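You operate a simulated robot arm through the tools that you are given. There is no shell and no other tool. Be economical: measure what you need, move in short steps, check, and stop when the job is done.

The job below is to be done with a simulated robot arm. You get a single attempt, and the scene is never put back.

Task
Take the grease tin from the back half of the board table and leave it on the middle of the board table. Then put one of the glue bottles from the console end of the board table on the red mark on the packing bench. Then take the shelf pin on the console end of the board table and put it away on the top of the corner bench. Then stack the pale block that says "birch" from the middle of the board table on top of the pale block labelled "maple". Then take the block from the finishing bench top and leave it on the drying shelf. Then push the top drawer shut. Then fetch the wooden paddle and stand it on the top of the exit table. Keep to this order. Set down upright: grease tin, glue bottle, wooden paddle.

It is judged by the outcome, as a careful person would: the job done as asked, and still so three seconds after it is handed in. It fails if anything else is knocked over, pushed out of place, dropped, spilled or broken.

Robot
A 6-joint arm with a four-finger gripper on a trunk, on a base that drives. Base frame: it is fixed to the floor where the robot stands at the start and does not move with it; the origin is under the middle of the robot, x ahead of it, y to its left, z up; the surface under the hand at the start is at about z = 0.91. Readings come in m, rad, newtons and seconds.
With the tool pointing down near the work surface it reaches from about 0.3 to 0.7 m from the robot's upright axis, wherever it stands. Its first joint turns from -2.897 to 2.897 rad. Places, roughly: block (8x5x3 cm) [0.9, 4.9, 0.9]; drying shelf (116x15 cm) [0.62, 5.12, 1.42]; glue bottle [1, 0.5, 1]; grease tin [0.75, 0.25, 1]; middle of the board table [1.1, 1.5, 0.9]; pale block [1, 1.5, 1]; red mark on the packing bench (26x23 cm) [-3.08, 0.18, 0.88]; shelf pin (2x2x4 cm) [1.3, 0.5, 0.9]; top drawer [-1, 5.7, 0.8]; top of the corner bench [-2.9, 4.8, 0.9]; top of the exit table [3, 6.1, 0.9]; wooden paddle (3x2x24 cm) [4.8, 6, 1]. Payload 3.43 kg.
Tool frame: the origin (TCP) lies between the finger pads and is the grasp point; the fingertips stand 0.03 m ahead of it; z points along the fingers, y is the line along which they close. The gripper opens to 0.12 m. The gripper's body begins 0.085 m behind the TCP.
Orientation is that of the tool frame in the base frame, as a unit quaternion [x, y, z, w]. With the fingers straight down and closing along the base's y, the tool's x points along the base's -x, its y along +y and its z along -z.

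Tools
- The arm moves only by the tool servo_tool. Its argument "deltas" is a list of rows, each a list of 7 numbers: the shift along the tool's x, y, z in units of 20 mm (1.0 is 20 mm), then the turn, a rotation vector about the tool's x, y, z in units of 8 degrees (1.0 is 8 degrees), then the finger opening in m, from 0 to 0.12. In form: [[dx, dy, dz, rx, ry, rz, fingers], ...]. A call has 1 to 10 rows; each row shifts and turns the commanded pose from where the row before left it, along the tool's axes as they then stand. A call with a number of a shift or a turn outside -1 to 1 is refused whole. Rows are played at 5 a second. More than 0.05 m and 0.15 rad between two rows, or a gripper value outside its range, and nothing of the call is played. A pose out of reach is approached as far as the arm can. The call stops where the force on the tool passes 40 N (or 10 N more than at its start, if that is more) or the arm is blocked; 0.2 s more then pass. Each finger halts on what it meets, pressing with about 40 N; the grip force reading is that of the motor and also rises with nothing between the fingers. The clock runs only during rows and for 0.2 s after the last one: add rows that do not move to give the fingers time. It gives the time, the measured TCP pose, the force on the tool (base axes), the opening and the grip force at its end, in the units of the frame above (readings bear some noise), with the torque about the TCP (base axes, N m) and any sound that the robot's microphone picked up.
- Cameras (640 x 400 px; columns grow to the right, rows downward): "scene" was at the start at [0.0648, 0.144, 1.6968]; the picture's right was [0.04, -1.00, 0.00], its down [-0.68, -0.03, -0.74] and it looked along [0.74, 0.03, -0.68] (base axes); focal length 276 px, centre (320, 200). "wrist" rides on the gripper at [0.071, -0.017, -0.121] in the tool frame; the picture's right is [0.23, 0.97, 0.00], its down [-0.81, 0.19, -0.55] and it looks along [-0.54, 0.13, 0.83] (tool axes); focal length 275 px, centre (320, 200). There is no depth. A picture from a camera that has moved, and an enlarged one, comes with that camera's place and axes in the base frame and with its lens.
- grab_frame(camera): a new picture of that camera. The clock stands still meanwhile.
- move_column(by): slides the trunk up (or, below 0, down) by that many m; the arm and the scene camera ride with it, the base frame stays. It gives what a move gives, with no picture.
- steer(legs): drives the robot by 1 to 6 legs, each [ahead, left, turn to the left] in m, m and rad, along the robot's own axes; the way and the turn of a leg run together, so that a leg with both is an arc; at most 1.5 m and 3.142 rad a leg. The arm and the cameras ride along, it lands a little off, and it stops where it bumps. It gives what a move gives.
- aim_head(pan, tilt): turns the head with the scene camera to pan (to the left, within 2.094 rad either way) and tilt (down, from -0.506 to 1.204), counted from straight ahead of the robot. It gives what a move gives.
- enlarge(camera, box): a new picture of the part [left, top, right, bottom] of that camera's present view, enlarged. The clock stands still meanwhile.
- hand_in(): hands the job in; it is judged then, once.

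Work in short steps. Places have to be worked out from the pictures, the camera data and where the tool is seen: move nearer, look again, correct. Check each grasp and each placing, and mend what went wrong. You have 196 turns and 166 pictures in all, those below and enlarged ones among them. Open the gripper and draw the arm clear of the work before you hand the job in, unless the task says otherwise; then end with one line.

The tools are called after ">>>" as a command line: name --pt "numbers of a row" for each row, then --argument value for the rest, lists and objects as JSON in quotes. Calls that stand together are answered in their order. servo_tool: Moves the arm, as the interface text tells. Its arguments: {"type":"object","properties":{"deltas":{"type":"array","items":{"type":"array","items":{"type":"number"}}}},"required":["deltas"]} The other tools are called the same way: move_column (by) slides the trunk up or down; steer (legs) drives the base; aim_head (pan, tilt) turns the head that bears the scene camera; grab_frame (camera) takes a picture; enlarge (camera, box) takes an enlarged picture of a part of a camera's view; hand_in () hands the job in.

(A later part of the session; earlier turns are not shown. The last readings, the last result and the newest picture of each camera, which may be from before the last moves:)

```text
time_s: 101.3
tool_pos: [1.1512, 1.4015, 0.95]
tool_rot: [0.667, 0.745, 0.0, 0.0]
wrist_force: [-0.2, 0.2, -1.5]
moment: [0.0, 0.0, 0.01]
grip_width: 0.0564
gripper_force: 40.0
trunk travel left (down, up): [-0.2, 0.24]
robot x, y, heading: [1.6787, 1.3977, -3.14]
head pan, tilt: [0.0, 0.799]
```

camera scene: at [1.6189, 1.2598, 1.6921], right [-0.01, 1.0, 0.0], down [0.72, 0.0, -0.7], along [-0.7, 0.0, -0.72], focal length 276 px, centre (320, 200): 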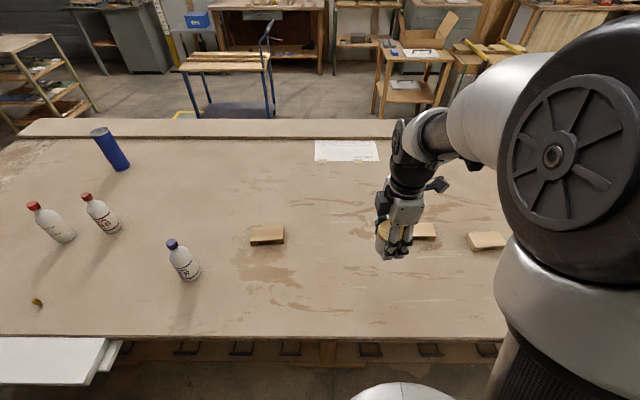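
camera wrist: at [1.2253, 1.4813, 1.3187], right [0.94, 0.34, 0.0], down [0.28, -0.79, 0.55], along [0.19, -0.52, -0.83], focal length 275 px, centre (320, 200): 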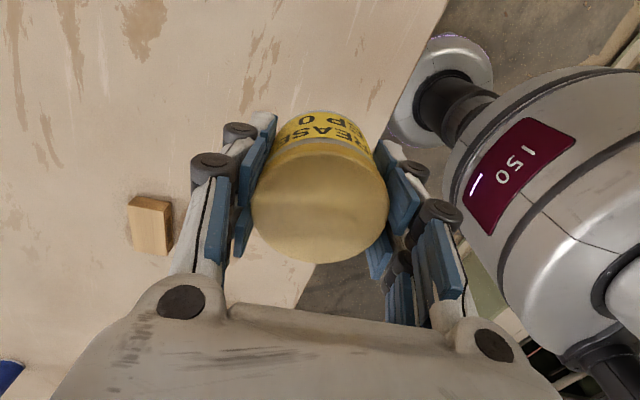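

>>> servo_tool --pt "0 0 0.1 0 0 0 0.02" --pt "0 0 0.05 0 0 0 0.02" --pt "0 0 0 0 0 0 0.02"

```text
time_s: 102.1
tool_pos: [1.1519, 1.4006, 0.9492]
tool_rot: [0.667, 0.745, -0.002, -0.003]
wrist_force: [1.3, -2.5, 27.3]
moment: [0.15, -0.79, -0.04]
grip_width: 0.0565
gripper_force: 39.7
trunk travel left (down, up): [-0.2, 0.24]
robot x, y, heading: [1.6767, 1.4002, -3.139]
head pan, tilt: [0.0, 0.799]
```

Contact (27 N). I open the fingers and lift away.

>>> servo_tool --pt "0 0 -0.1 0 0 0 0.065" --pt "0 0 0 0 0 0 0.08" --pt "0 0 0 0 0 0 0.1" --pt "0 0 0 0 0 0 0.11" --pt "0 0 -0.5 0 0 0 0.11" --pt "0 0 -1 0 0 0 0.11" --pt "0 0 -1 0 0 0 0.11" --pt "0 0 -1 0 0 0 0.11" --pt "0 0 -1 0 0 0 0.11" --pt "0 0 -1 0 0 0 0.11"

>>> grab_frame --camera "wrist"

```text
time_s: 104.3
tool_pos: [1.1509, 1.4007, 1.0581]
tool_rot: [0.667, 0.745, -0.001, -0.001]
wrist_force: [0.0, 0.8, 0.6]
moment: [0.01, 0.02, -0.02]
grip_width: 0.1104
gripper_force: 0.2
trunk travel left (down, up): [-0.2, 0.24]
robot x, y, heading: [1.6742, 1.3967, -3.134]
head pan, tilt: [0.0, 0.799]
```

```text
129 pictures are left
camera wrist: at [1.1257, 1.4705, 1.1793], right [0.94, 0.34, 0.0], down [0.28, -0.79, 0.55], along [0.18, -0.52, -0.83], focal length 275 px, centre (320, 200)
```

wrist: 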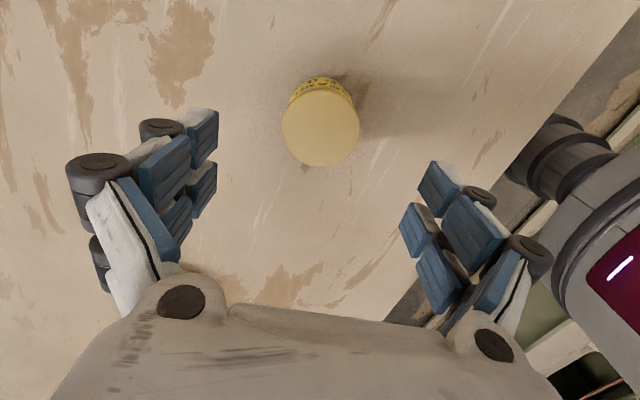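

The tin stands upright and still. I raise and draw in the arm, then slide along to the console end (y≈0.45), backing to x≈1.76 to clear the overhanging sheet.

>>> servo_tool --pt "0 0 -1 0 0 0 0.11" --pt "0 0 -1 0 0 0 0.11" --pt "0 0 -1 0 0 0 0.11" --pt "0 0 -1 0 0 0 0.11" --pt "0 0 -1 0 0 0 0.11" --pt "0 0 -1 0 0 0 0.11" --pt "0 0 -1 0 0 0 0.11" --pt "0 0 -1 0 0 0 0.11" --pt "0 1 -1 0 0 0 0.11" --pt "0 1 -1 0 0 0 0.11"

>>> steer --legs '[[-0.09, 0, 0], [0, 0.95, 0]]'

>>> grab_frame --camera "scene"

>>> grab_frame --camera "wrist"

```text
time_s: 106.5
tool_pos: [1.1942, 1.4055, 1.2588]
tool_rot: [0.667, 0.745, 0.0, -0.001]
wrist_force: [0.6, 0.3, -0.3]
moment: [0.02, 0.01, -0.01]
grip_width: 0.1102
gripper_force: 0.0
trunk travel left (down, up): [-0.2, 0.24]
robot x, y, heading: [1.677, 1.4012, -3.134]
head pan, tilt: [0.0, 0.799]
```

```text
time_s: 112.1
tool_pos: [1.296, 0.448, 1.259]
tool_rot: [0.66, 0.751, -0.001, -0.001]
wrist_force: [0.6, 0.1, 0.3]
moment: [-0.01, -0.03, -0.02]
grip_width: 0.1102
gripper_force: 0.1
trunk travel left (down, up): [-0.2, 0.24]
robot x, y, heading: [1.7792, 0.4519, -3.123]
head pan, tilt: [0.0, 0.799]
```

```text
128 pictures are left
camera scene: at [1.7248, 0.3091, 1.6921], right [-0.02, 1.0, 0.0], down [0.72, 0.02, -0.7], along [-0.7, -0.02, -0.72], focal length 276 px, centre (320, 200)
```

scene: 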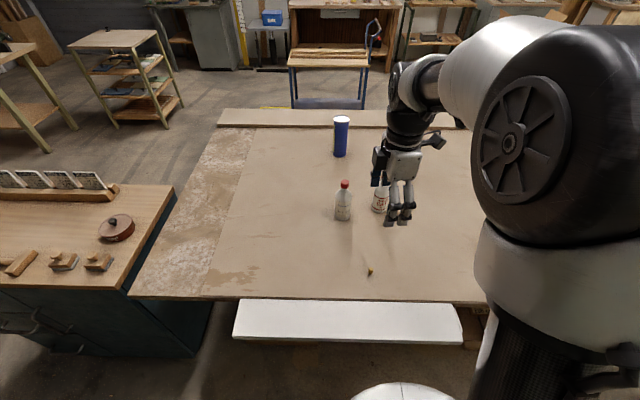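

```text
127 pictures are left
camera wrist: at [1.2689, 0.5163, 1.3789], right [0.94, 0.35, 0.0], down [0.29, -0.78, 0.55], along [0.19, -0.52, -0.83], focal length 275 px, centre (320, 200)
```

wrist: 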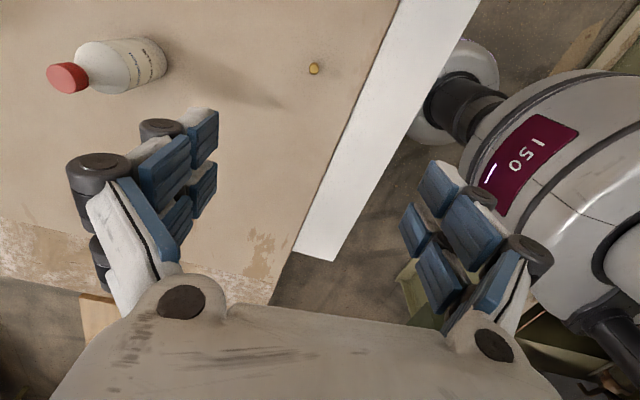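

Wood-glue bottle ≈(1.045, 0.375), cap top ≈1.085; the nearer red one, easily reached. I move up a bit, then put the hand above it.

>>> steer --legs '[[0.065, 0.075, -0.015]]'

>>> servo_tool --pt "0 -1 0 0 0 0 0.12" --pt "0 -1 0 0 0 0 0.12" --pt "0 -1 0 0 0 0 0.12" --pt "0 -1 0 0 0 0 0.12" --pt "0 -1 0 0 0 0 0.12"

>>> grab_frame --camera "wrist"

>>> grab_frame --camera "scene"

```text
time_s: 113.3
tool_pos: [1.2321, 0.3791, 1.2571]
tool_rot: [0.666, 0.746, 0.0, 0.0]
wrist_force: [-0.2, -1.3, -0.6]
moment: [0.08, -0.05, 0.0]
grip_width: 0.1102
gripper_force: 0.0
trunk travel left (down, up): [-0.2, 0.24]
robot x, y, heading: [1.7197, 0.3753, -3.137]
head pan, tilt: [0.0, 0.799]
```

```text
time_s: 114.5
tool_pos: [1.1333, 0.3691, 1.2572]
tool_rot: [0.666, 0.746, 0.0, 0.0]
wrist_force: [-0.2, -0.2, 0.2]
moment: [-0.01, -0.03, 0.02]
grip_width: 0.1203
gripper_force: 0.2
trunk travel left (down, up): [-0.2, 0.24]
robot x, y, heading: [1.7189, 0.3732, -3.138]
head pan, tilt: [0.0, 0.799]
```

```text
126 pictures are left
camera wrist: at [1.1075, 0.4375, 1.378], right [0.94, 0.34, 0.0], down [0.28, -0.78, 0.55], along [0.19, -0.52, -0.83], focal length 275 px, centre (320, 200)
```

wrist: 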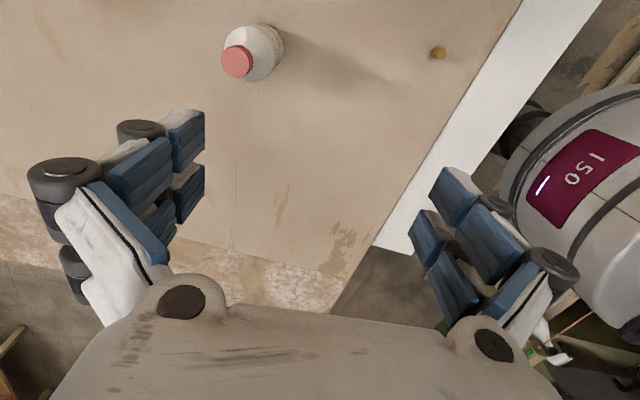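

```text
125 pictures are left
camera scene: at [1.6587, 0.2345, 1.6921], right [-0.01, 1.0, 0.0], down [0.72, 0.01, -0.7], along [-0.7, -0.01, -0.72], focal length 276 px, centre (320, 200)
```

scene: 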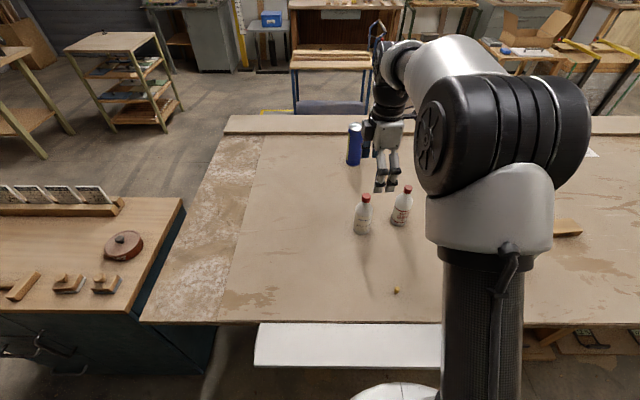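

Cap centre measured at (1.045, 0.377). Moving above and partly down.

>>> servo_tool --pt "0.18 -0.87 0 0 0 0 0.12" --pt "0.18 -0.87 0 0 0 0 0.12" --pt "0.18 -0.87 0 0 0 0 0.12" --pt "0.18 -0.87 0 0 0 0 0.12" --pt "0.18 -0.87 0 0 0 0 0.12" --pt "0 0 1 0 0 0 0.12" --pt "0 0 1 0 0 0 0.12" --pt "0 0 1 0 0 0 0.12" --pt "0 0 1 0 0 0 0.12" --pt "0 0 1 0 0 0 0.12"

>>> grab_frame --camera "wrist"

>>> enlarge --camera "scene" --box '[320, 120, 460, 250]'

```text
time_s: 116.7
tool_pos: [1.0453, 0.3761, 1.1583]
tool_rot: [0.666, 0.746, 0.0, -0.001]
wrist_force: [0.3, 0.4, 0.6]
moment: [0.0, 0.01, -0.01]
grip_width: 0.1199
gripper_force: 0.1
trunk travel left (down, up): [-0.2, 0.24]
robot x, y, heading: [1.7187, 0.3757, -3.135]
head pan, tilt: [0.0, 0.799]
```

```text
124 pictures are left
camera wrist: at [1.0191, 0.4451, 1.2783], right [0.94, 0.34, 0.0], down [0.28, -0.78, 0.55], along [0.19, -0.52, -0.83], focal length 275 px, centre (320, 200)
```

wrist: 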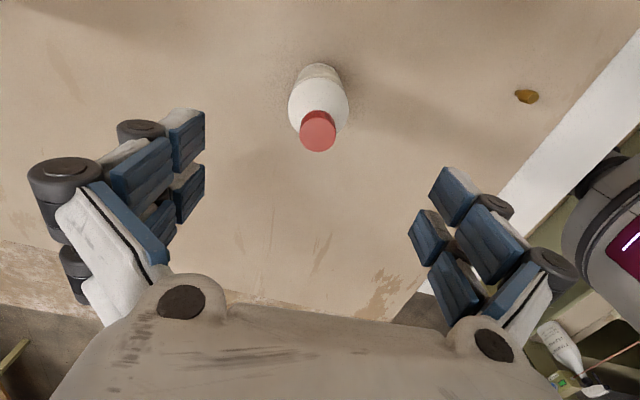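

```text
3.08 times, centred on (390, 185) of scene
camera zoom: at [1.6596, 0.2345, 1.6921], right [-0.01, 1.0, 0.0], down [0.72, 0.01, -0.7], along [-0.7, -0.01, -0.72], focal length 850 px, centre (105, 246)
```

zoom: 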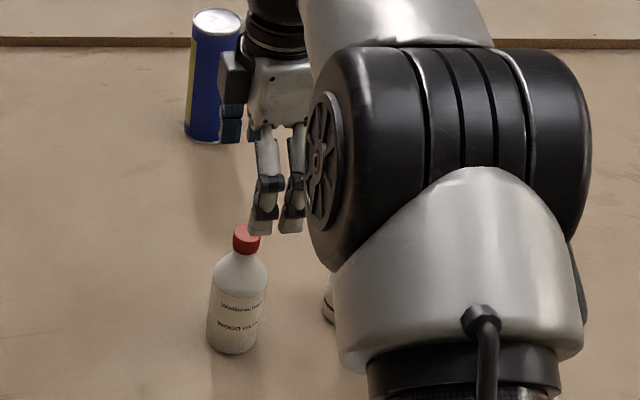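

Well centred. Descend to z≈1.018 and close.

>>> servo_tool --pt "0 0 1 0 0 0 0.12" --pt "0 0 1 0 0 0 0.12" --pt "0 0 1 0 0 0 0.12" --pt "0 0 1 0 0 0 0.12" --pt "0 0 1 0 0 0 0.12" --pt "0 0 1 0 0 0 0.12" --pt "0 0 1 0 0 0 0.12"

>>> servo_tool --pt "0 0 0 0 0 0 0.09" --pt "0 0 0 0 0 0 0.07" --pt "0 0 0 0 0 0 0.05" --pt "0 0 0 0 0 0 0.04" --pt "0 0 0 0 0 0 0.03" --pt "0 0 0 0 0 0 0.03" --pt "0 0 0 0 0 0 0.03"

>>> grab_frame --camera "wrist"

```text
time_s: 118.3
tool_pos: [1.0452, 0.3765, 1.0184]
tool_rot: [0.666, 0.746, 0.0, -0.001]
wrist_force: [-0.7, -0.2, -0.6]
moment: [-0.02, -0.01, 0.01]
grip_width: 0.1199
gripper_force: 0.0
trunk travel left (down, up): [-0.2, 0.24]
robot x, y, heading: [1.7172, 0.3761, -3.131]
head pan, tilt: [0.0, 0.799]
```

```text
time_s: 119.9
tool_pos: [1.0456, 0.376, 1.019]
tool_rot: [0.666, 0.746, 0.0, -0.001]
wrist_force: [-2.0, -0.4, 1.8]
moment: [-0.02, 0.08, 0.02]
grip_width: 0.0554
gripper_force: 35.8
trunk travel left (down, up): [-0.2, 0.24]
robot x, y, heading: [1.7186, 0.3747, -3.133]
head pan, tilt: [0.0, 0.799]
```

```text
122 pictures are left
camera wrist: at [1.0197, 0.4454, 1.1395], right [0.94, 0.34, 0.0], down [0.28, -0.78, 0.55], along [0.18, -0.52, -0.83], focal length 275 px, centre (320, 200)
```

wrist: 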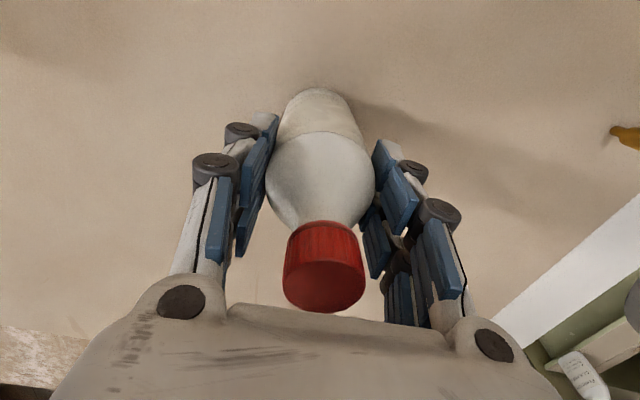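

Held at 0.055 m. Lift straight up.

>>> servo_tool --pt "0 0 0 0 0 0 0.02" --pt "0 0 -0.5 0 0 0 0.02" --pt "0 0 -1 0 0 0 0.02" --pt "0 0 -1 0 0 0 0.02" --pt "0 0 -1 0 0 0 0.02" --pt "0 0 -1 0 0 0 0.02" --pt "0 0 -1 0 0 0 0.02" --pt "0 0 -1 0 0 0 0.02" --pt "0 0 -1 0 0 0 0.02" --pt "0 0 -1 0 0 0 0.02"

>>> servo_tool --pt "0 0 -1 0 0 0 0.02" --pt "0 0 -1 0 0 0 0.02" --pt "0 0 -1 0 0 0 0.02" --pt "0 0 -1 0 0 0 0.02" --pt "0 0 -1 0 0 0 0.02" --pt "0 1 -0.5 0 0 0 0.02" --pt "0 1 0 0 0 0 0.02" --pt "0 1 0 0 0 0 0.02" --pt "0 1 0 0 0 0 0.02" --pt "0 1 0 0 0 0 0.02"

>>> servo_tool --pt "0 1 0 0 0 0 0.02" --pt "0 1 0 0 0 0 0.02" --pt "0 1 0 0 0 0 0.02" --pt "0 1 0 0 0 0 0.02" --pt "0 1 0 0 0 0 0.02" --pt "0 1 0 0 0 0 0.02" --pt "0 1 0 0 0 0 0.02"

>>> grab_frame --camera "wrist"

```text
time_s: 122.1
tool_pos: [1.0459, 0.3766, 1.1881]
tool_rot: [0.667, 0.745, -0.001, 0.0]
wrist_force: [-0.1, 0.1, -3.6]
moment: [0.01, 0.01, 0.0]
grip_width: 0.0552
gripper_force: 40.1
trunk travel left (down, up): [-0.2, 0.24]
robot x, y, heading: [1.7165, 0.3764, -3.133]
head pan, tilt: [0.0, 0.799]
```

```text
time_s: 124.3
tool_pos: [1.0489, 0.3773, 1.2852]
tool_rot: [0.666, 0.746, 0.0, 0.001]
wrist_force: [0.6, -0.1, -3.1]
moment: [0.01, -0.03, -0.01]
grip_width: 0.0553
gripper_force: 39.7
out of reach, approached as far as the arm can: row 5, 6, 7, 8, 9, 10
trunk travel left (down, up): [-0.2, 0.24]
robot x, y, heading: [1.7162, 0.3753, -3.136]
head pan, tilt: [0.0, 0.799]
```

```text
time_s: 125.9
tool_pos: [1.0492, 0.3781, 1.2859]
tool_rot: [0.666, 0.746, 0.0, 0.0]
wrist_force: [-0.1, -0.7, -3.1]
moment: [0.01, 0.04, -0.03]
grip_width: 0.055
gripper_force: 40.5
out of reach, approached as far as the arm can: row 1, 2, 3, 4, 5, 6, 7
trunk travel left (down, up): [-0.2, 0.24]
robot x, y, heading: [1.7184, 0.3759, -3.133]
head pan, tilt: [0.0, 0.799]
```

```text
121 pictures are left
camera wrist: at [1.0233, 0.4467, 1.4065], right [0.94, 0.34, 0.0], down [0.28, -0.78, 0.55], along [0.19, -0.52, -0.83], focal length 275 px, centre (320, 200)
```

wrist: 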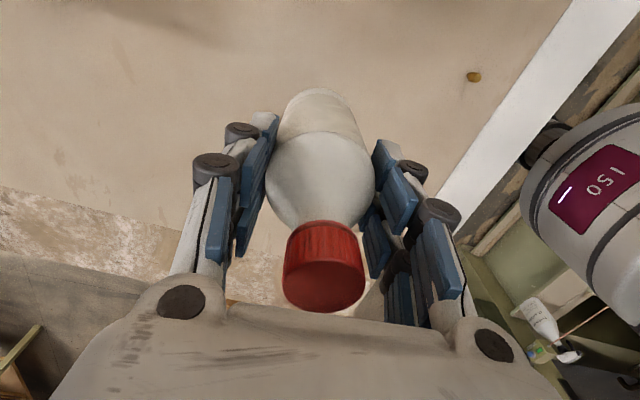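

The high pose is out of reach; I go down slightly and then draw in.

>>> servo_tool --pt "0 0 0.5 0 0 0 0.02" --pt "0 0.5 0.5 0 0 0 0.02" --pt "0 1 0 0 0 0 0.02" --pt "0 1 0 0 0 0 0.02"

```text
time_s: 126.9
tool_pos: [1.0469, 0.3773, 1.2745]
tool_rot: [0.667, 0.745, -0.001, 0.0]
wrist_force: [-0.3, 0.2, -2.1]
moment: [-0.01, 0.01, 0.04]
grip_width: 0.0552
gripper_force: 39.9
out of reach, approached as far as the arm can: row 2, 3, 4
trunk travel left (down, up): [-0.2, 0.24]
robot x, y, heading: [1.7182, 0.3697, -3.136]
head pan, tilt: [0.0, 0.799]
```

>>> servo_tool --pt "0 0 1 0 0 0 0.02" --pt "0 0 1 0 0 0 0.02" --pt "0 0 1 0 0 0 0.02" --pt "0 0 1 0 0 0 0.02" --pt "0 0.5 0 0 0 0 0.02" --pt "0 1 0 0 0 0 0.02" --pt "0 1 0 0 0 0 0.02"

```text
time_s: 128.5
tool_pos: [1.0271, 0.3805, 1.2062]
tool_rot: [0.667, 0.745, 0.001, 0.001]
wrist_force: [-0.4, -0.1, -3.3]
moment: [0.03, -0.01, 0.0]
grip_width: 0.0553
gripper_force: 39.8
out of reach, approached as far as the arm can: row 1, 2, 3, 4, 5, 6, 7
trunk travel left (down, up): [-0.2, 0.24]
robot x, y, heading: [1.7164, 0.3739, -3.129]
head pan, tilt: [0.0, 0.799]
```

>>> servo_tool --pt "0 0 0 0 0 0 0.02" --pt "0 0 0 0 0 0 0.02" --pt "0 0 0 0 0 0 0.02"

>>> grab_frame --camera "scene"

```text
time_s: 129.3
tool_pos: [1.0266, 0.3804, 1.2073]
tool_rot: [0.667, 0.745, 0.001, 0.001]
wrist_force: [0.0, 0.5, -2.6]
moment: [-0.01, 0.03, 0.02]
grip_width: 0.0551
gripper_force: 40.2
trunk travel left (down, up): [-0.2, 0.24]
robot x, y, heading: [1.7162, 0.3711, -3.134]
head pan, tilt: [0.0, 0.799]
```

```text
120 pictures are left
camera scene: at [1.6595, 0.2346, 1.6921], right [-0.01, 1.0, 0.0], down [0.72, 0.01, -0.7], along [-0.7, -0.01, -0.72], focal length 276 px, centre (320, 200)
```

scene: 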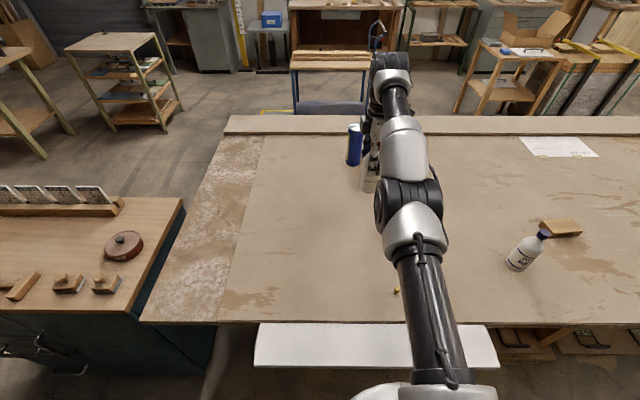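

The arm is stretched straight. I try small inward steps from here.

>>> servo_tool --pt "0 0.3 0.3 0 0 0 0.02" --pt "0 0.5 0.3 0 0 0 0.02" --pt "0 0.5 0 0 0 0 0.02" --pt "0 0.5 0 0 0 0 0.02"

```text
time_s: 130.3
tool_pos: [1.0276, 0.3853, 1.2033]
tool_rot: [0.667, 0.745, 0.001, 0.001]
wrist_force: [0.1, 0.3, -3.7]
moment: [0.0, -0.03, -0.01]
grip_width: 0.0553
gripper_force: 39.7
out of reach, approached as far as the arm can: row 1, 2, 3, 4
trunk travel left (down, up): [-0.2, 0.24]
robot x, y, heading: [1.719, 0.375, -3.132]
head pan, tilt: [0.0, 0.799]
```

The elbow appears to have gone past straight. I'll move downward (and slightly outward) to bend it back, then draw in.

>>> servo_tool --pt "0 -0.3 1 0 0 0 0.02" --pt "0 -0.3 1 0 0 0 0.02" --pt "0 -0.1 1 0 0 0 0.02" --pt "0 0 1 0 0 0 0.02"

```text
time_s: 131.3
tool_pos: [1.0109, 0.3853, 1.1248]
tool_rot: [0.667, 0.745, 0.001, 0.001]
wrist_force: [0.3, -0.5, -2.9]
moment: [-0.01, -0.02, -0.01]
grip_width: 0.055
gripper_force: 39.7
trunk travel left (down, up): [-0.2, 0.24]
robot x, y, heading: [1.7165, 0.3791, -3.135]
head pan, tilt: [0.0, 0.799]
```

>>> servo_tool --pt "0 0.5 0.5 0 0 0 0.02" --pt "0 0.5 0 0 0 0 0.02" --pt "0 1 0 0 0 0 0.02" --pt "0 1 0 0 0 0 0.02" --pt "0 1 0 0 0 0 0.02"

>>> grab_frame --camera "scene"

```text
time_s: 132.5
tool_pos: [1.0117, 0.3934, 1.121]
tool_rot: [0.666, 0.746, 0.0, 0.0]
wrist_force: [0.7, 0.2, -2.4]
moment: [-0.04, -0.02, 0.0]
grip_width: 0.0552
gripper_force: 40.3
out of reach, approached as far as the arm can: row 1, 2, 3, 4, 5
trunk travel left (down, up): [-0.2, 0.24]
robot x, y, heading: [1.7184, 0.3711, -3.134]
head pan, tilt: [0.0, 0.799]
```

```text
119 pictures are left
camera scene: at [1.6595, 0.2348, 1.6922], right [-0.01, 1.0, 0.0], down [0.72, 0.01, -0.7], along [-0.7, -0.01, -0.72], focal length 276 px, centre (320, 200)
```

scene: 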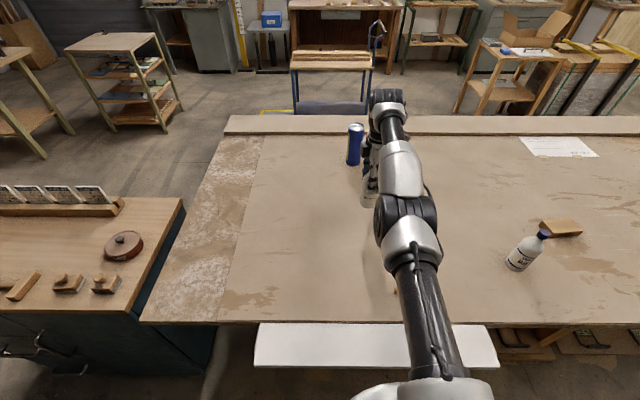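

>>> servo_tool --pt "0 0 1 0 0 0 0.02" --pt "0 0 1 0 0 0 0.02"

```text
time_s: 133.1
tool_pos: [1.0079, 0.393, 1.0801]
tool_rot: [0.667, 0.745, 0.001, 0.0]
wrist_force: [0.1, 0.6, -2.9]
moment: [0.02, 0.01, -0.01]
grip_width: 0.0552
gripper_force: 40.1
trunk travel left (down, up): [-0.2, 0.24]
robot x, y, heading: [1.7178, 0.3748, -3.135]
head pan, tilt: [0.0, 0.799]
```

>>> servo_tool --pt "0 0.1 0 0 0 0 0.02" --pt "0 0.1 0 0 0 0 0.02" --pt "0 0.1 0 0 0 0 0.02" --pt "0 0.2 0 0 0 0 0.02" --pt "0 0.2 0 0 0 0 0.02" --pt "0 0.2 0 0 0 0 0.02"

```text
time_s: 134.5
tool_pos: [1.0086, 0.3933, 1.0814]
tool_rot: [0.666, 0.746, 0.001, 0.001]
wrist_force: [-0.3, 0.5, -3.4]
moment: [0.02, 0.03, 0.0]
grip_width: 0.0549
gripper_force: 39.4
out of reach, approached as far as the arm can: row 1, 3, 4, 5, 6
trunk travel left (down, up): [-0.2, 0.24]
robot x, y, heading: [1.7195, 0.3728, -3.134]
head pan, tilt: [0.0, 0.799]
```

The solver seems stuck at the straight elbow. Rotating the hand about the wrist (tips toward the robot) should bend the elbow; I try that gently.

>>> servo_tool --pt "0 0.85 0 -0.6 0 0 0.02" --pt "0 0.85 0 -0.6 0 0 0.02" --pt "0 0.85 0 -0.6 0 0 0.02" --pt "0 0.85 0 -0.6 0 0 0.02"

```text
time_s: 135.5
tool_pos: [1.0863, 0.3997, 1.0887]
tool_rot: [0.657, 0.735, 0.124, 0.111]
wrist_force: [0.1, -0.3, -3.9]
moment: [0.0, 0.04, -0.03]
grip_width: 0.055
gripper_force: 40.5
out of reach, approached as far as the arm can: row 2, 3
trunk travel left (down, up): [-0.2, 0.24]
robot x, y, heading: [1.7174, 0.3741, -3.135]
head pan, tilt: [0.0, 0.799]
```

Progress: row 4 was reached. Now draw inward.

>>> servo_tool --pt "0 1 0 -0.4 0 0 0.02" --pt "0 1 0 -0.4 0 0 0.02" --pt "0 1 0 0 0 0 0.02" --pt "0 1 0 0 0 0 0.02" --pt "0 1 0 0 0 0 0.02"

```text
time_s: 136.7
tool_pos: [1.1768, 0.4106, 1.1295]
tool_rot: [0.651, 0.727, 0.165, 0.146]
wrist_force: [0.5, -0.2, -3.4]
moment: [0.01, 0.06, -0.01]
grip_width: 0.0553
gripper_force: 39.9
trunk travel left (down, up): [-0.2, 0.24]
robot x, y, heading: [1.7192, 0.3749, -3.138]
head pan, tilt: [0.0, 0.799]
```

Freed. I level the hand again while drawing in.

>>> servo_tool --pt "0 0.6 0 0.8 0 0 0.02" --pt "0 0.6 0 0.8 0 0 0.02" --pt "0 0.6 0 0.8 0 0 0.02" --pt "0 0.6 0 0.8 0 0 0.02" --pt "0 0.5 -1 0 0 0 0.02" --pt "0 0.5 -1 0 0 0 0.02" --pt "0 0.5 -1 0 0 0 0.02" --pt "0 0.5 -1 0 0 0 0.02" --pt "0 0.5 -1 0 0 0 0.02"

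>>> grab_frame --camera "scene"

>>> grab_frame --camera "wrist"

```text
time_s: 138.7
tool_pos: [1.2723, 0.4219, 1.2434]
tool_rot: [0.666, 0.746, -0.001, -0.002]
wrist_force: [0.8, -0.5, -2.5]
moment: [0.02, -0.02, 0.0]
grip_width: 0.0551
gripper_force: 40.3
trunk travel left (down, up): [-0.2, 0.24]
robot x, y, heading: [1.7184, 0.3751, -3.138]
head pan, tilt: [0.0, 0.799]
```

```text
118 pictures are left
camera scene: at [1.6604, 0.2346, 1.6922], right [-0.01, 1.0, 0.0], down [0.72, 0.01, -0.7], along [-0.7, -0.01, -0.72], focal length 276 px, centre (320, 200)
```

scene: 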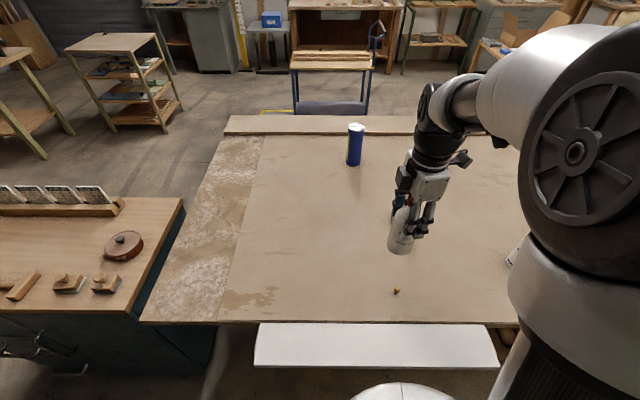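

```text
117 pictures are left
camera wrist: at [1.2466, 0.49, 1.3641], right [0.94, 0.34, 0.0], down [0.28, -0.78, 0.55], along [0.19, -0.52, -0.83], focal length 275 px, centre (320, 200)
```

wrist: 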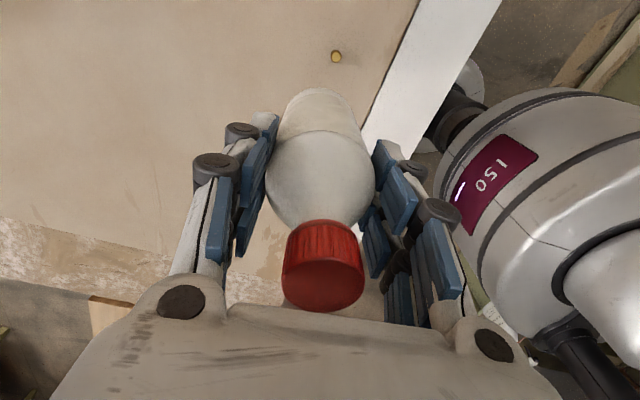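

Bottle is upright in hand. Next: leave the passage, drive along y≈-1.75 to x≈-0.2.

>>> steer --legs '[[-0.15, 0, 0], [0, 1.5, 0], [0, 0.62, 0], [1.5, 0, 0], [0.5, 0, 0]]'

>>> aim_head --pan 0.0 --tilt 0.5

>>> grab_frame --camera "scene"

```text
time_s: 159.6
tool_pos: [-0.5479, -1.6967, 1.2426]
tool_rot: [0.667, 0.745, 0.0, 0.0]
wrist_force: [0.1, 0.5, -2.9]
moment: [0.01, -0.04, 0.01]
grip_width: 0.0551
gripper_force: 40.4
trunk travel left (down, up): [-0.2, 0.24]
robot x, y, heading: [-0.1018, -1.749, -3.132]
head pan, tilt: [0.0, 0.799]
```

```text
time_s: 160.4
tool_pos: [-0.5475, -1.6966, 1.2429]
tool_rot: [0.667, 0.745, 0.0, 0.0]
wrist_force: [-0.7, -0.5, -3.3]
moment: [-0.01, -0.01, 0.02]
grip_width: 0.0553
gripper_force: 40.1
trunk travel left (down, up): [-0.2, 0.24]
robot x, y, heading: [-0.1028, -1.7449, -3.137]
head pan, tilt: [0.0, 0.499]
```

```text
116 pictures are left
camera scene: at [-0.1694, -1.8845, 1.718], right [-0.01, 1.0, 0.0], down [0.48, 0.0, -0.88], along [-0.88, 0.0, -0.48], focal length 276 px, centre (320, 200)
```

scene: 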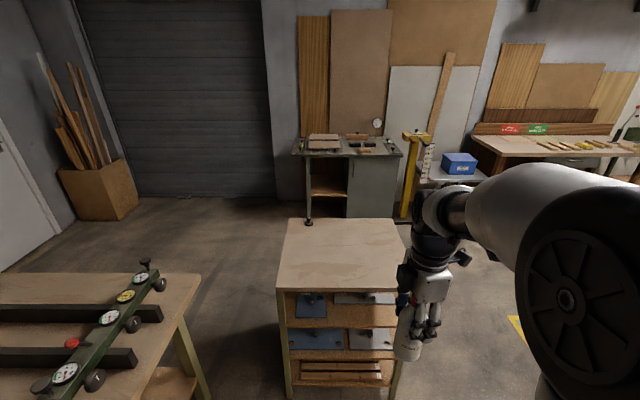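

Packing bench is visible with a red label. I shift right (+y) 1.0 m and look ahead.

>>> steer --legs '[[0, -1.0, 0]]'

>>> grab_frame --camera "scene"

```text
time_s: 165.6
tool_pos: [-0.5631, -0.7052, 1.2433]
tool_rot: [0.659, 0.752, 0.0, 0.0]
wrist_force: [0.6, 0.5, -2.8]
moment: [0.0, 0.0, -0.01]
grip_width: 0.0551
gripper_force: 40.0
trunk travel left (down, up): [-0.2, 0.24]
robot x, y, heading: [-0.1143, -0.7431, -3.122]
head pan, tilt: [0.0, 0.499]
```

```text
115 pictures are left
camera scene: at [-0.1818, -0.8848, 1.7181], right [-0.03, 1.0, 0.0], down [0.48, 0.01, -0.88], along [-0.88, -0.02, -0.48], focal length 276 px, centre (320, 200)
```

scene: 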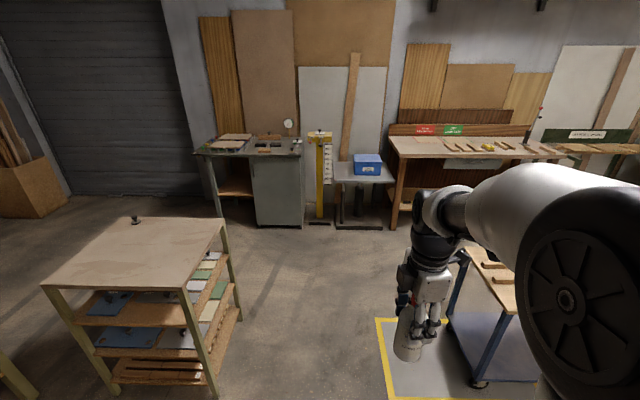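

Lane is clear at y≈-0.75. Drive forward to x≈-2.3 and look at the bench.

>>> steer --legs '[[1.1, 0, -0.02], [1.1, 0, 0]]'

>>> aim_head --pan -0.7 --tilt 0.6

>>> grab_frame --camera "scene"

>>> aim_head --pan -1.7 --tilt 0.7

>>> grab_frame --camera "scene"

```text
time_s: 176.4
tool_pos: [-2.7585, -0.673, 1.2428]
tool_rot: [0.676, 0.737, 0.0, 0.0]
wrist_force: [0.1, 0.0, -2.2]
moment: [-0.01, -0.01, -0.01]
grip_width: 0.0553
gripper_force: 39.9
trunk travel left (down, up): [-0.2, 0.24]
robot x, y, heading: [-2.3144, -0.7322, 3.124]
head pan, tilt: [0.0, 0.499]
```

```text
time_s: 177.5
tool_pos: [-2.7596, -0.6737, 1.2435]
tool_rot: [0.676, 0.737, 0.001, 0.0]
wrist_force: [-0.9, -0.1, -2.8]
moment: [-0.01, -0.02, 0.0]
grip_width: 0.0554
gripper_force: 40.0
trunk travel left (down, up): [-0.2, 0.24]
robot x, y, heading: [-2.3118, -0.7343, 3.119]
head pan, tilt: [-0.7, 0.6]
```

```text
114 pictures are left
camera scene: at [-2.3624, -0.8132, 1.709], right [0.66, 0.75, 0.0], down [0.43, -0.37, -0.83], along [-0.62, 0.54, -0.56], focal length 276 px, centre (320, 200)
```

scene: 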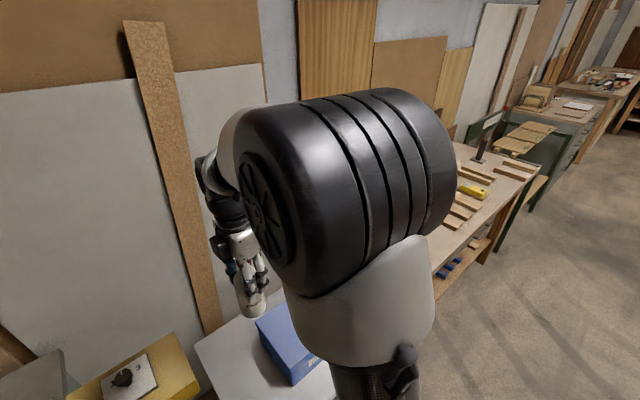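

```text
time_s: 178.8
tool_pos: [-2.7593, -0.673, 1.2417]
tool_rot: [0.676, 0.737, 0.0, 0.001]
wrist_force: [-0.9, 0.1, -2.5]
moment: [0.01, -0.01, -0.02]
grip_width: 0.0549
gripper_force: 40.3
trunk travel left (down, up): [-0.2, 0.24]
robot x, y, heading: [-2.3154, -0.7316, 3.127]
head pan, tilt: [-1.7, 0.7]
```

```text
113 pictures are left
camera scene: at [-2.2834, -0.7874, 1.7004], right [0.99, -0.15, 0.0], down [-0.09, -0.64, -0.77], along [0.11, 0.76, -0.64], focal length 276 px, centre (320, 200)
```

scene: 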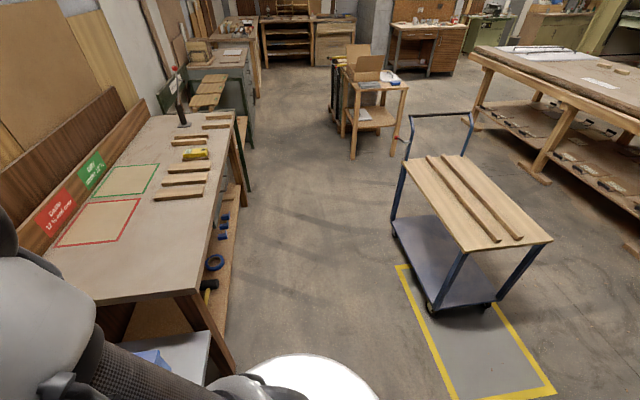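

The red outline is centred about (-3.085, 0.185), x from -3.2 to -2.97. Slide right to y≈0.18.

>>> steer --legs '[[0, -0.9, 0.016]]'

>>> aim_head --pan 0.0 --tilt 0.9

>>> grab_frame --camera "scene"

>>> grab_frame --camera "wrist"

```text
time_s: 183.5
tool_pos: [-2.7587, 0.2073, 1.2427]
tool_rot: [0.664, 0.748, 0.001, 0.0]
wrist_force: [-0.1, 0.3, -3.4]
moment: [0.02, 0.02, 0.0]
grip_width: 0.0552
gripper_force: 40.0
trunk travel left (down, up): [-0.2, 0.24]
robot x, y, heading: [-2.3146, 0.1618, -3.127]
head pan, tilt: [-1.7, 0.7]
```

```text
time_s: 185.2
tool_pos: [-2.7592, 0.206, 1.2424]
tool_rot: [0.663, 0.749, 0.0, 0.0]
wrist_force: [0.1, -0.4, -2.5]
moment: [-0.02, -0.04, -0.01]
grip_width: 0.0552
gripper_force: 40.0
trunk travel left (down, up): [-0.2, 0.24]
robot x, y, heading: [-2.3106, 0.1617, -3.126]
head pan, tilt: [0.0, 0.901]
```

```text
112 pictures are left
camera scene: at [-2.3641, 0.0224, 1.6842], right [-0.01, 1.0, 0.0], down [0.78, 0.01, -0.62], along [-0.62, -0.01, -0.78], focal length 276 px, centre (320, 200)
```

scene: 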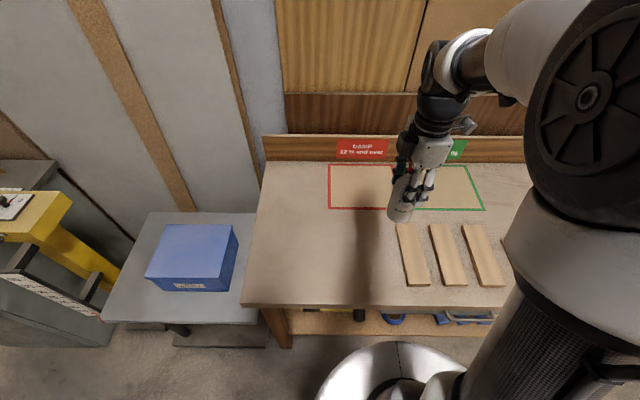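

```text
111 pictures are left
camera wrist: at [-2.7848, 0.2751, 1.3635], right [0.94, 0.34, 0.0], down [0.29, -0.78, 0.55], along [0.19, -0.52, -0.83], focal length 275 px, centre (320, 200)
```

wrist: 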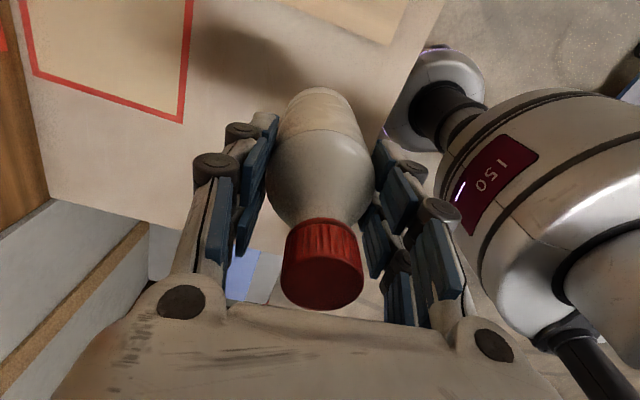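

Bench edge is x≈-2.61; I creep 4.5 cm forward, and line up in y.

>>> steer --legs '[[0.045, 0.0, -0.015]]'

>>> servo_tool --pt "0 -1 0.6 0 0 0 0.02" --pt "0 -1 0.6 0 0 0 0.02" --pt "0 -1 0.6 0 0 0 0.02" --pt "0 -1 0.6 0 0 0 0.02" --pt "0 -1 0.6 0 0 0 0.02" --pt "0 -1 0.6 0 0 0 0.02" --pt "0 -1 0.6 0 0 0 0.02" --pt "0 -1 0.6 0 0 0 0.02" --pt "0 -1 0.6 0 0 0 0.02"

>>> grab_frame --camera "wrist"

>>> grab_frame --camera "scene"

```text
time_s: 186.1
tool_pos: [-2.8054, 0.2132, 1.2415]
tool_rot: [0.67, 0.742, 0.001, 0.001]
wrist_force: [-0.2, 0.0, -3.9]
moment: [0.02, -0.07, -0.01]
grip_width: 0.055
gripper_force: 40.2
trunk travel left (down, up): [-0.2, 0.24]
robot x, y, heading: [-2.3542, 0.1571, 3.137]
head pan, tilt: [0.0, 0.901]
```

```text
time_s: 188.1
tool_pos: [-2.9848, 0.1934, 1.1345]
tool_rot: [0.67, 0.742, 0.001, 0.0]
wrist_force: [-0.3, -0.2, -2.9]
moment: [0.03, -0.03, 0.01]
grip_width: 0.0549
gripper_force: 40.1
trunk travel left (down, up): [-0.2, 0.24]
robot x, y, heading: [-2.3553, 0.1623, 3.141]
head pan, tilt: [0.0, 0.901]
```

```text
110 pictures are left
camera wrist: at [-3.0089, 0.2633, 1.2545], right [0.94, 0.33, 0.0], down [0.27, -0.79, 0.55], along [0.18, -0.52, -0.83], focal length 275 px, centre (320, 200)
```

wrist: 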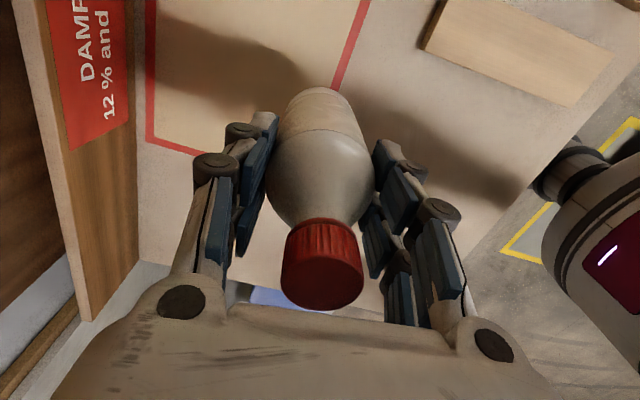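

```text
109 pictures are left
camera scene: at [-2.4126, 0.0229, 1.6841], right [0.0, 1.0, 0.0], down [0.78, 0.0, -0.62], along [-0.62, 0.0, -0.78], focal length 276 px, centre (320, 200)
```

scene: 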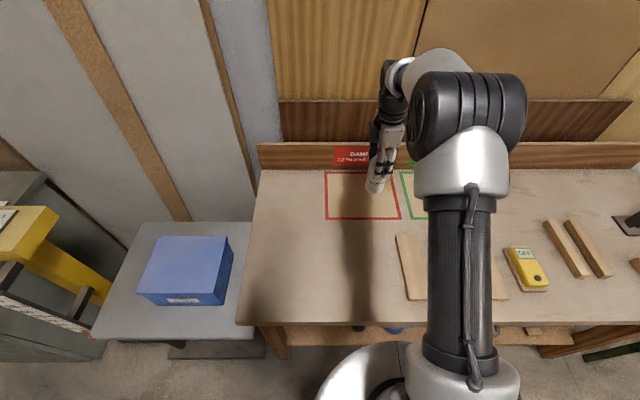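

Move 4.5 cm further in and descend toward TCP z≈1.0.

>>> servo_tool --pt "0 -0.75 1 0 0 0 0.02" --pt "0 -0.75 1 0 0 0 0.02" --pt "0 -0.75 1 0 0 0 0.02" --pt "0 0 1 0 0 0 0.02" --pt "0 0 1 0 0 0 0.02" --pt "0 0 1 0 0 0 0.02" --pt "0 0 0.5 0 0 0 0.02"

>>> grab_frame --camera "wrist"

>>> enlarge --camera "scene" --box '[300, 120, 460, 240]'

```text
time_s: 189.7
tool_pos: [-3.0277, 0.1889, 1.0035]
tool_rot: [0.67, 0.742, -0.001, 0.0]
wrist_force: [0.2, -0.4, -3.3]
moment: [0.01, -0.01, 0.04]
grip_width: 0.0554
gripper_force: 39.6
trunk travel left (down, up): [-0.2, 0.24]
robot x, y, heading: [-2.3564, 0.1634, 3.138]
head pan, tilt: [0.0, 0.901]
```

```text
108 pictures are left
camera wrist: at [-3.0527, 0.2582, 1.1242], right [0.94, 0.33, 0.0], down [0.27, -0.79, 0.55], along [0.18, -0.52, -0.83], focal length 275 px, centre (320, 200)
```

wrist: 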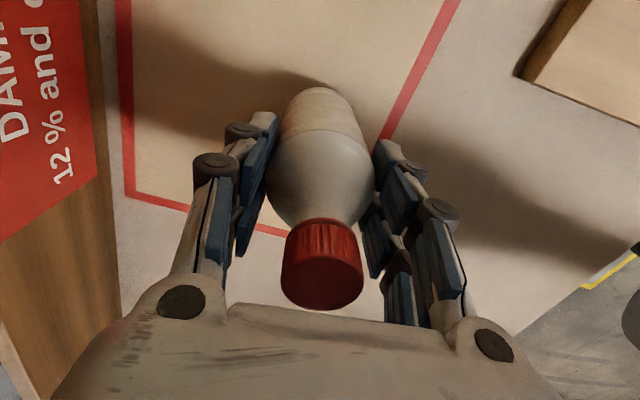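

```text
3.33 times, centred on (380, 180) of scene
camera zoom: at [-2.4116, 0.023, 1.6842], right [0.0, 1.0, 0.0], down [0.78, 0.0, -0.62], along [-0.62, 0.0, -0.78], focal length 921 px, centre (120, 267)
```

zoom: 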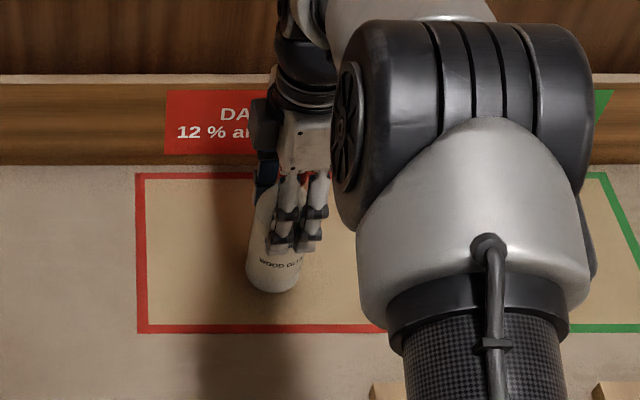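

Inside the outline. Lower gently to contact.

>>> servo_tool --pt "0 0 0.3 0 0 0 0.02" --pt "0 0 0.2 0 0 0 0.02" --pt "0 0 0.1 0 0 0 0.02" --pt "0 0 0.1 0 0 0 0.02" --pt "0 0 0 0 0 0 0.02"

```text
time_s: 190.9
tool_pos: [-3.0267, 0.1909, 0.9904]
tool_rot: [0.671, 0.742, 0.001, -0.001]
wrist_force: [0.3, -0.1, -2.7]
moment: [0.01, 0.0, -0.01]
grip_width: 0.0553
gripper_force: 40.2
trunk travel left (down, up): [-0.2, 0.24]
robot x, y, heading: [-2.3548, 0.1636, 3.143]
head pan, tilt: [0.0, 0.901]
```

>>> servo_tool --pt "0 0 0.1 0 0 0 0.02" --pt "0 0 0.1 0 0 0 0.02" --pt "0 0 0 0 0 0 0.02"

```text
time_s: 191.7
tool_pos: [-3.0265, 0.19, 0.9882]
tool_rot: [0.67, 0.742, -0.001, -0.001]
wrist_force: [2.1, -0.6, 11.5]
moment: [0.0, -0.54, -0.02]
grip_width: 0.0551
gripper_force: 40.5
trunk travel left (down, up): [-0.2, 0.24]
robot x, y, heading: [-2.3579, 0.1641, 3.139]
head pan, tilt: [0.0, 0.901]
```

Contact. Release and lift up, then draw inward.

>>> servo_tool --pt "0 0 0 0 0 0 0.065" --pt "0 0 0 0 0 0 0.08" --pt "0 0 0 0 0 0 0.1" --pt "0 0 0 0 0 0 0.12" --pt "0 0 0 0 0 0 0.12" --pt "0 0 -1 0 0 0 0.12" --pt "0 0 -1 0 0 0 0.12" --pt "0 0 -1 0 0 0 0.12" --pt "0 0 -1 0 0 0 0.12" --pt "0 0 -1 0 0 0 0.12"

>>> servo_tool --pt "0 0 -1 0 0 0 0.12" --pt "0 0 -1 0 0 0 0.12" --pt "0 1 -0.5 0 0 0 0.12" --pt "0 1 -0.5 0 0 0 0.12" --pt "0 1 -0.5 0 0 0 0.12" --pt "0 1 -0.5 0 0 0 0.12" --pt "0 1 -0.5 0 0 0 0.12" --pt "0 1 -0.5 0 0 0 0.12" --pt "0 1 0 0 0 0 0.12" --pt "0 1 0 0 0 0 0.12"

>>> grab_frame --camera "scene"

```text
time_s: 193.9
tool_pos: [-3.0285, 0.1893, 1.088]
tool_rot: [0.669, 0.743, -0.001, -0.001]
wrist_force: [0.2, 0.3, -0.6]
moment: [-0.01, 0.0, -0.01]
grip_width: 0.12
gripper_force: 0.0
trunk travel left (down, up): [-0.2, 0.24]
robot x, y, heading: [-2.3555, 0.1619, 3.139]
head pan, tilt: [0.0, 0.901]
```

```text
time_s: 196.1
tool_pos: [-2.8655, 0.2063, 1.1867]
tool_rot: [0.67, 0.742, 0.0, -0.001]
wrist_force: [0.1, 0.1, -0.3]
moment: [-0.04, 0.01, -0.03]
grip_width: 0.1199
gripper_force: 0.0
trunk travel left (down, up): [-0.2, 0.24]
robot x, y, heading: [-2.3563, 0.1662, 3.137]
head pan, tilt: [0.0, 0.901]
```

```text
106 pictures are left
camera scene: at [-2.4103, 0.023, 1.6843], right [0.0, 1.0, 0.0], down [0.78, 0.0, -0.62], along [-0.62, 0.0, -0.78], focal length 276 px, centre (320, 200)
```

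scene: 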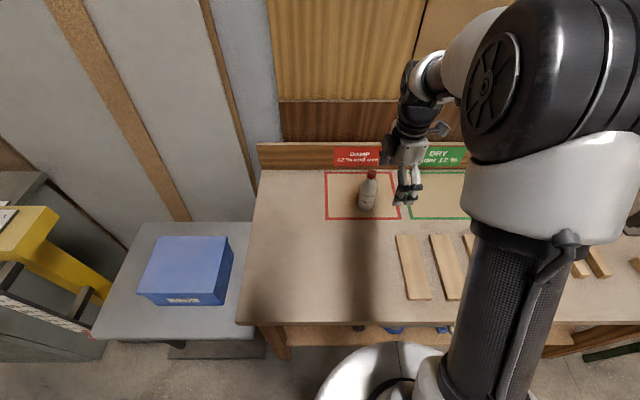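

Bottle stands on the red mark. Return along the same route for the shelf pin.

>>> steer --legs '[[-0.045, 0, 0.003], [0, 0.91, 0], [-1.1, 0, 0], [-1.1, 0, 0]]'

```text
time_s: 211.9
tool_pos: [-0.5982, -0.6572, 1.1869]
tool_rot: [0.665, 0.747, 0.001, 0.001]
wrist_force: [-0.7, -0.3, 0.7]
moment: [0.02, 0.05, 0.0]
grip_width: 0.1202
gripper_force: 0.0
trunk travel left (down, up): [-0.2, 0.24]
robot x, y, heading: [-0.0845, -0.6932, -3.128]
head pan, tilt: [0.0, 0.901]
```

>>> steer --legs '[[0, 1.06, -0.013], [-1.0, 0, 0], [-0.98, 0, 0]]'

>>> aim_head --pan 0.0 --tilt 0.8

```text
time_s: 226.8
tool_pos: [1.3672, -1.7472, 1.186]
tool_rot: [0.685, 0.728, 0.0, 0.0]
wrist_force: [0.0, -0.6, 0.6]
moment: [0.01, 0.01, -0.02]
grip_width: 0.1201
gripper_force: 0.1
trunk travel left (down, up): [-0.2, 0.24]
robot x, y, heading: [1.8734, -1.8112, 3.091]
head pan, tilt: [0.0, 0.901]
```

```text
time_s: 227.5
tool_pos: [1.3669, -1.7467, 1.1858]
tool_rot: [0.685, 0.728, -0.001, 0.001]
wrist_force: [-0.2, -0.1, -0.2]
moment: [0.04, 0.02, -0.02]
grip_width: 0.1199
gripper_force: 0.1
trunk travel left (down, up): [-0.2, 0.24]
robot x, y, heading: [1.8767, -1.8079, 3.099]
head pan, tilt: [0.0, 0.799]
```

Correct heading, then slide right to y≈0.47.

>>> steer --legs '[[0, 0, 0.046], [0, -1.5, 0], [0, -0.76, 0]]'

>>> grab_frame --camera "scene"

>>> grab_frame --camera "wrist"

```text
time_s: 239.0
tool_pos: [1.3883, 0.4857, 1.1865]
tool_rot: [0.673, 0.74, 0.0, -0.001]
wrist_force: [-0.6, -0.2, -0.3]
moment: [-0.03, -0.01, 0.01]
grip_width: 0.1197
gripper_force: 0.1
trunk travel left (down, up): [-0.2, 0.24]
robot x, y, heading: [1.8979, 0.4381, 3.133]
head pan, tilt: [0.0, 0.799]
```

```text
105 pictures are left
camera scene: at [1.838, 0.2994, 1.6922], right [0.01, 1.0, 0.0], down [0.72, -0.01, -0.7], along [-0.7, 0.01, -0.72], focal length 276 px, centre (320, 200)
```

scene: 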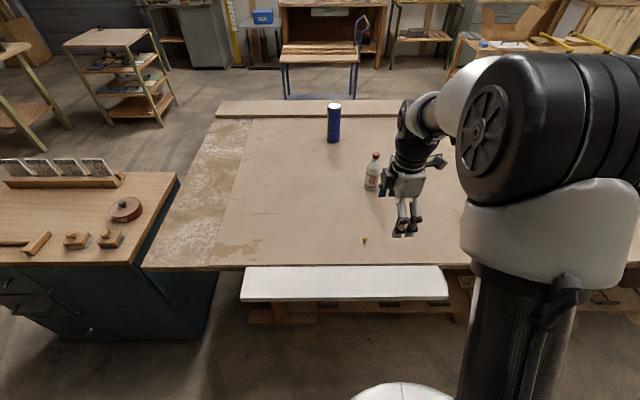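

```text
104 pictures are left
camera wrist: at [1.3641, 0.5549, 1.3073], right [0.95, 0.32, 0.0], down [0.27, -0.79, 0.55], along [0.18, -0.52, -0.83], focal length 275 px, centre (320, 200)
```

wrist: 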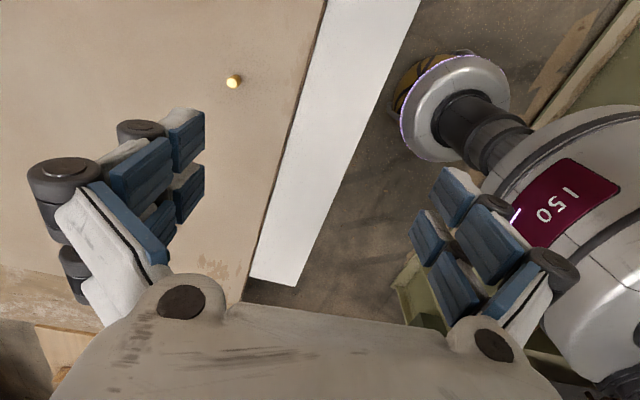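

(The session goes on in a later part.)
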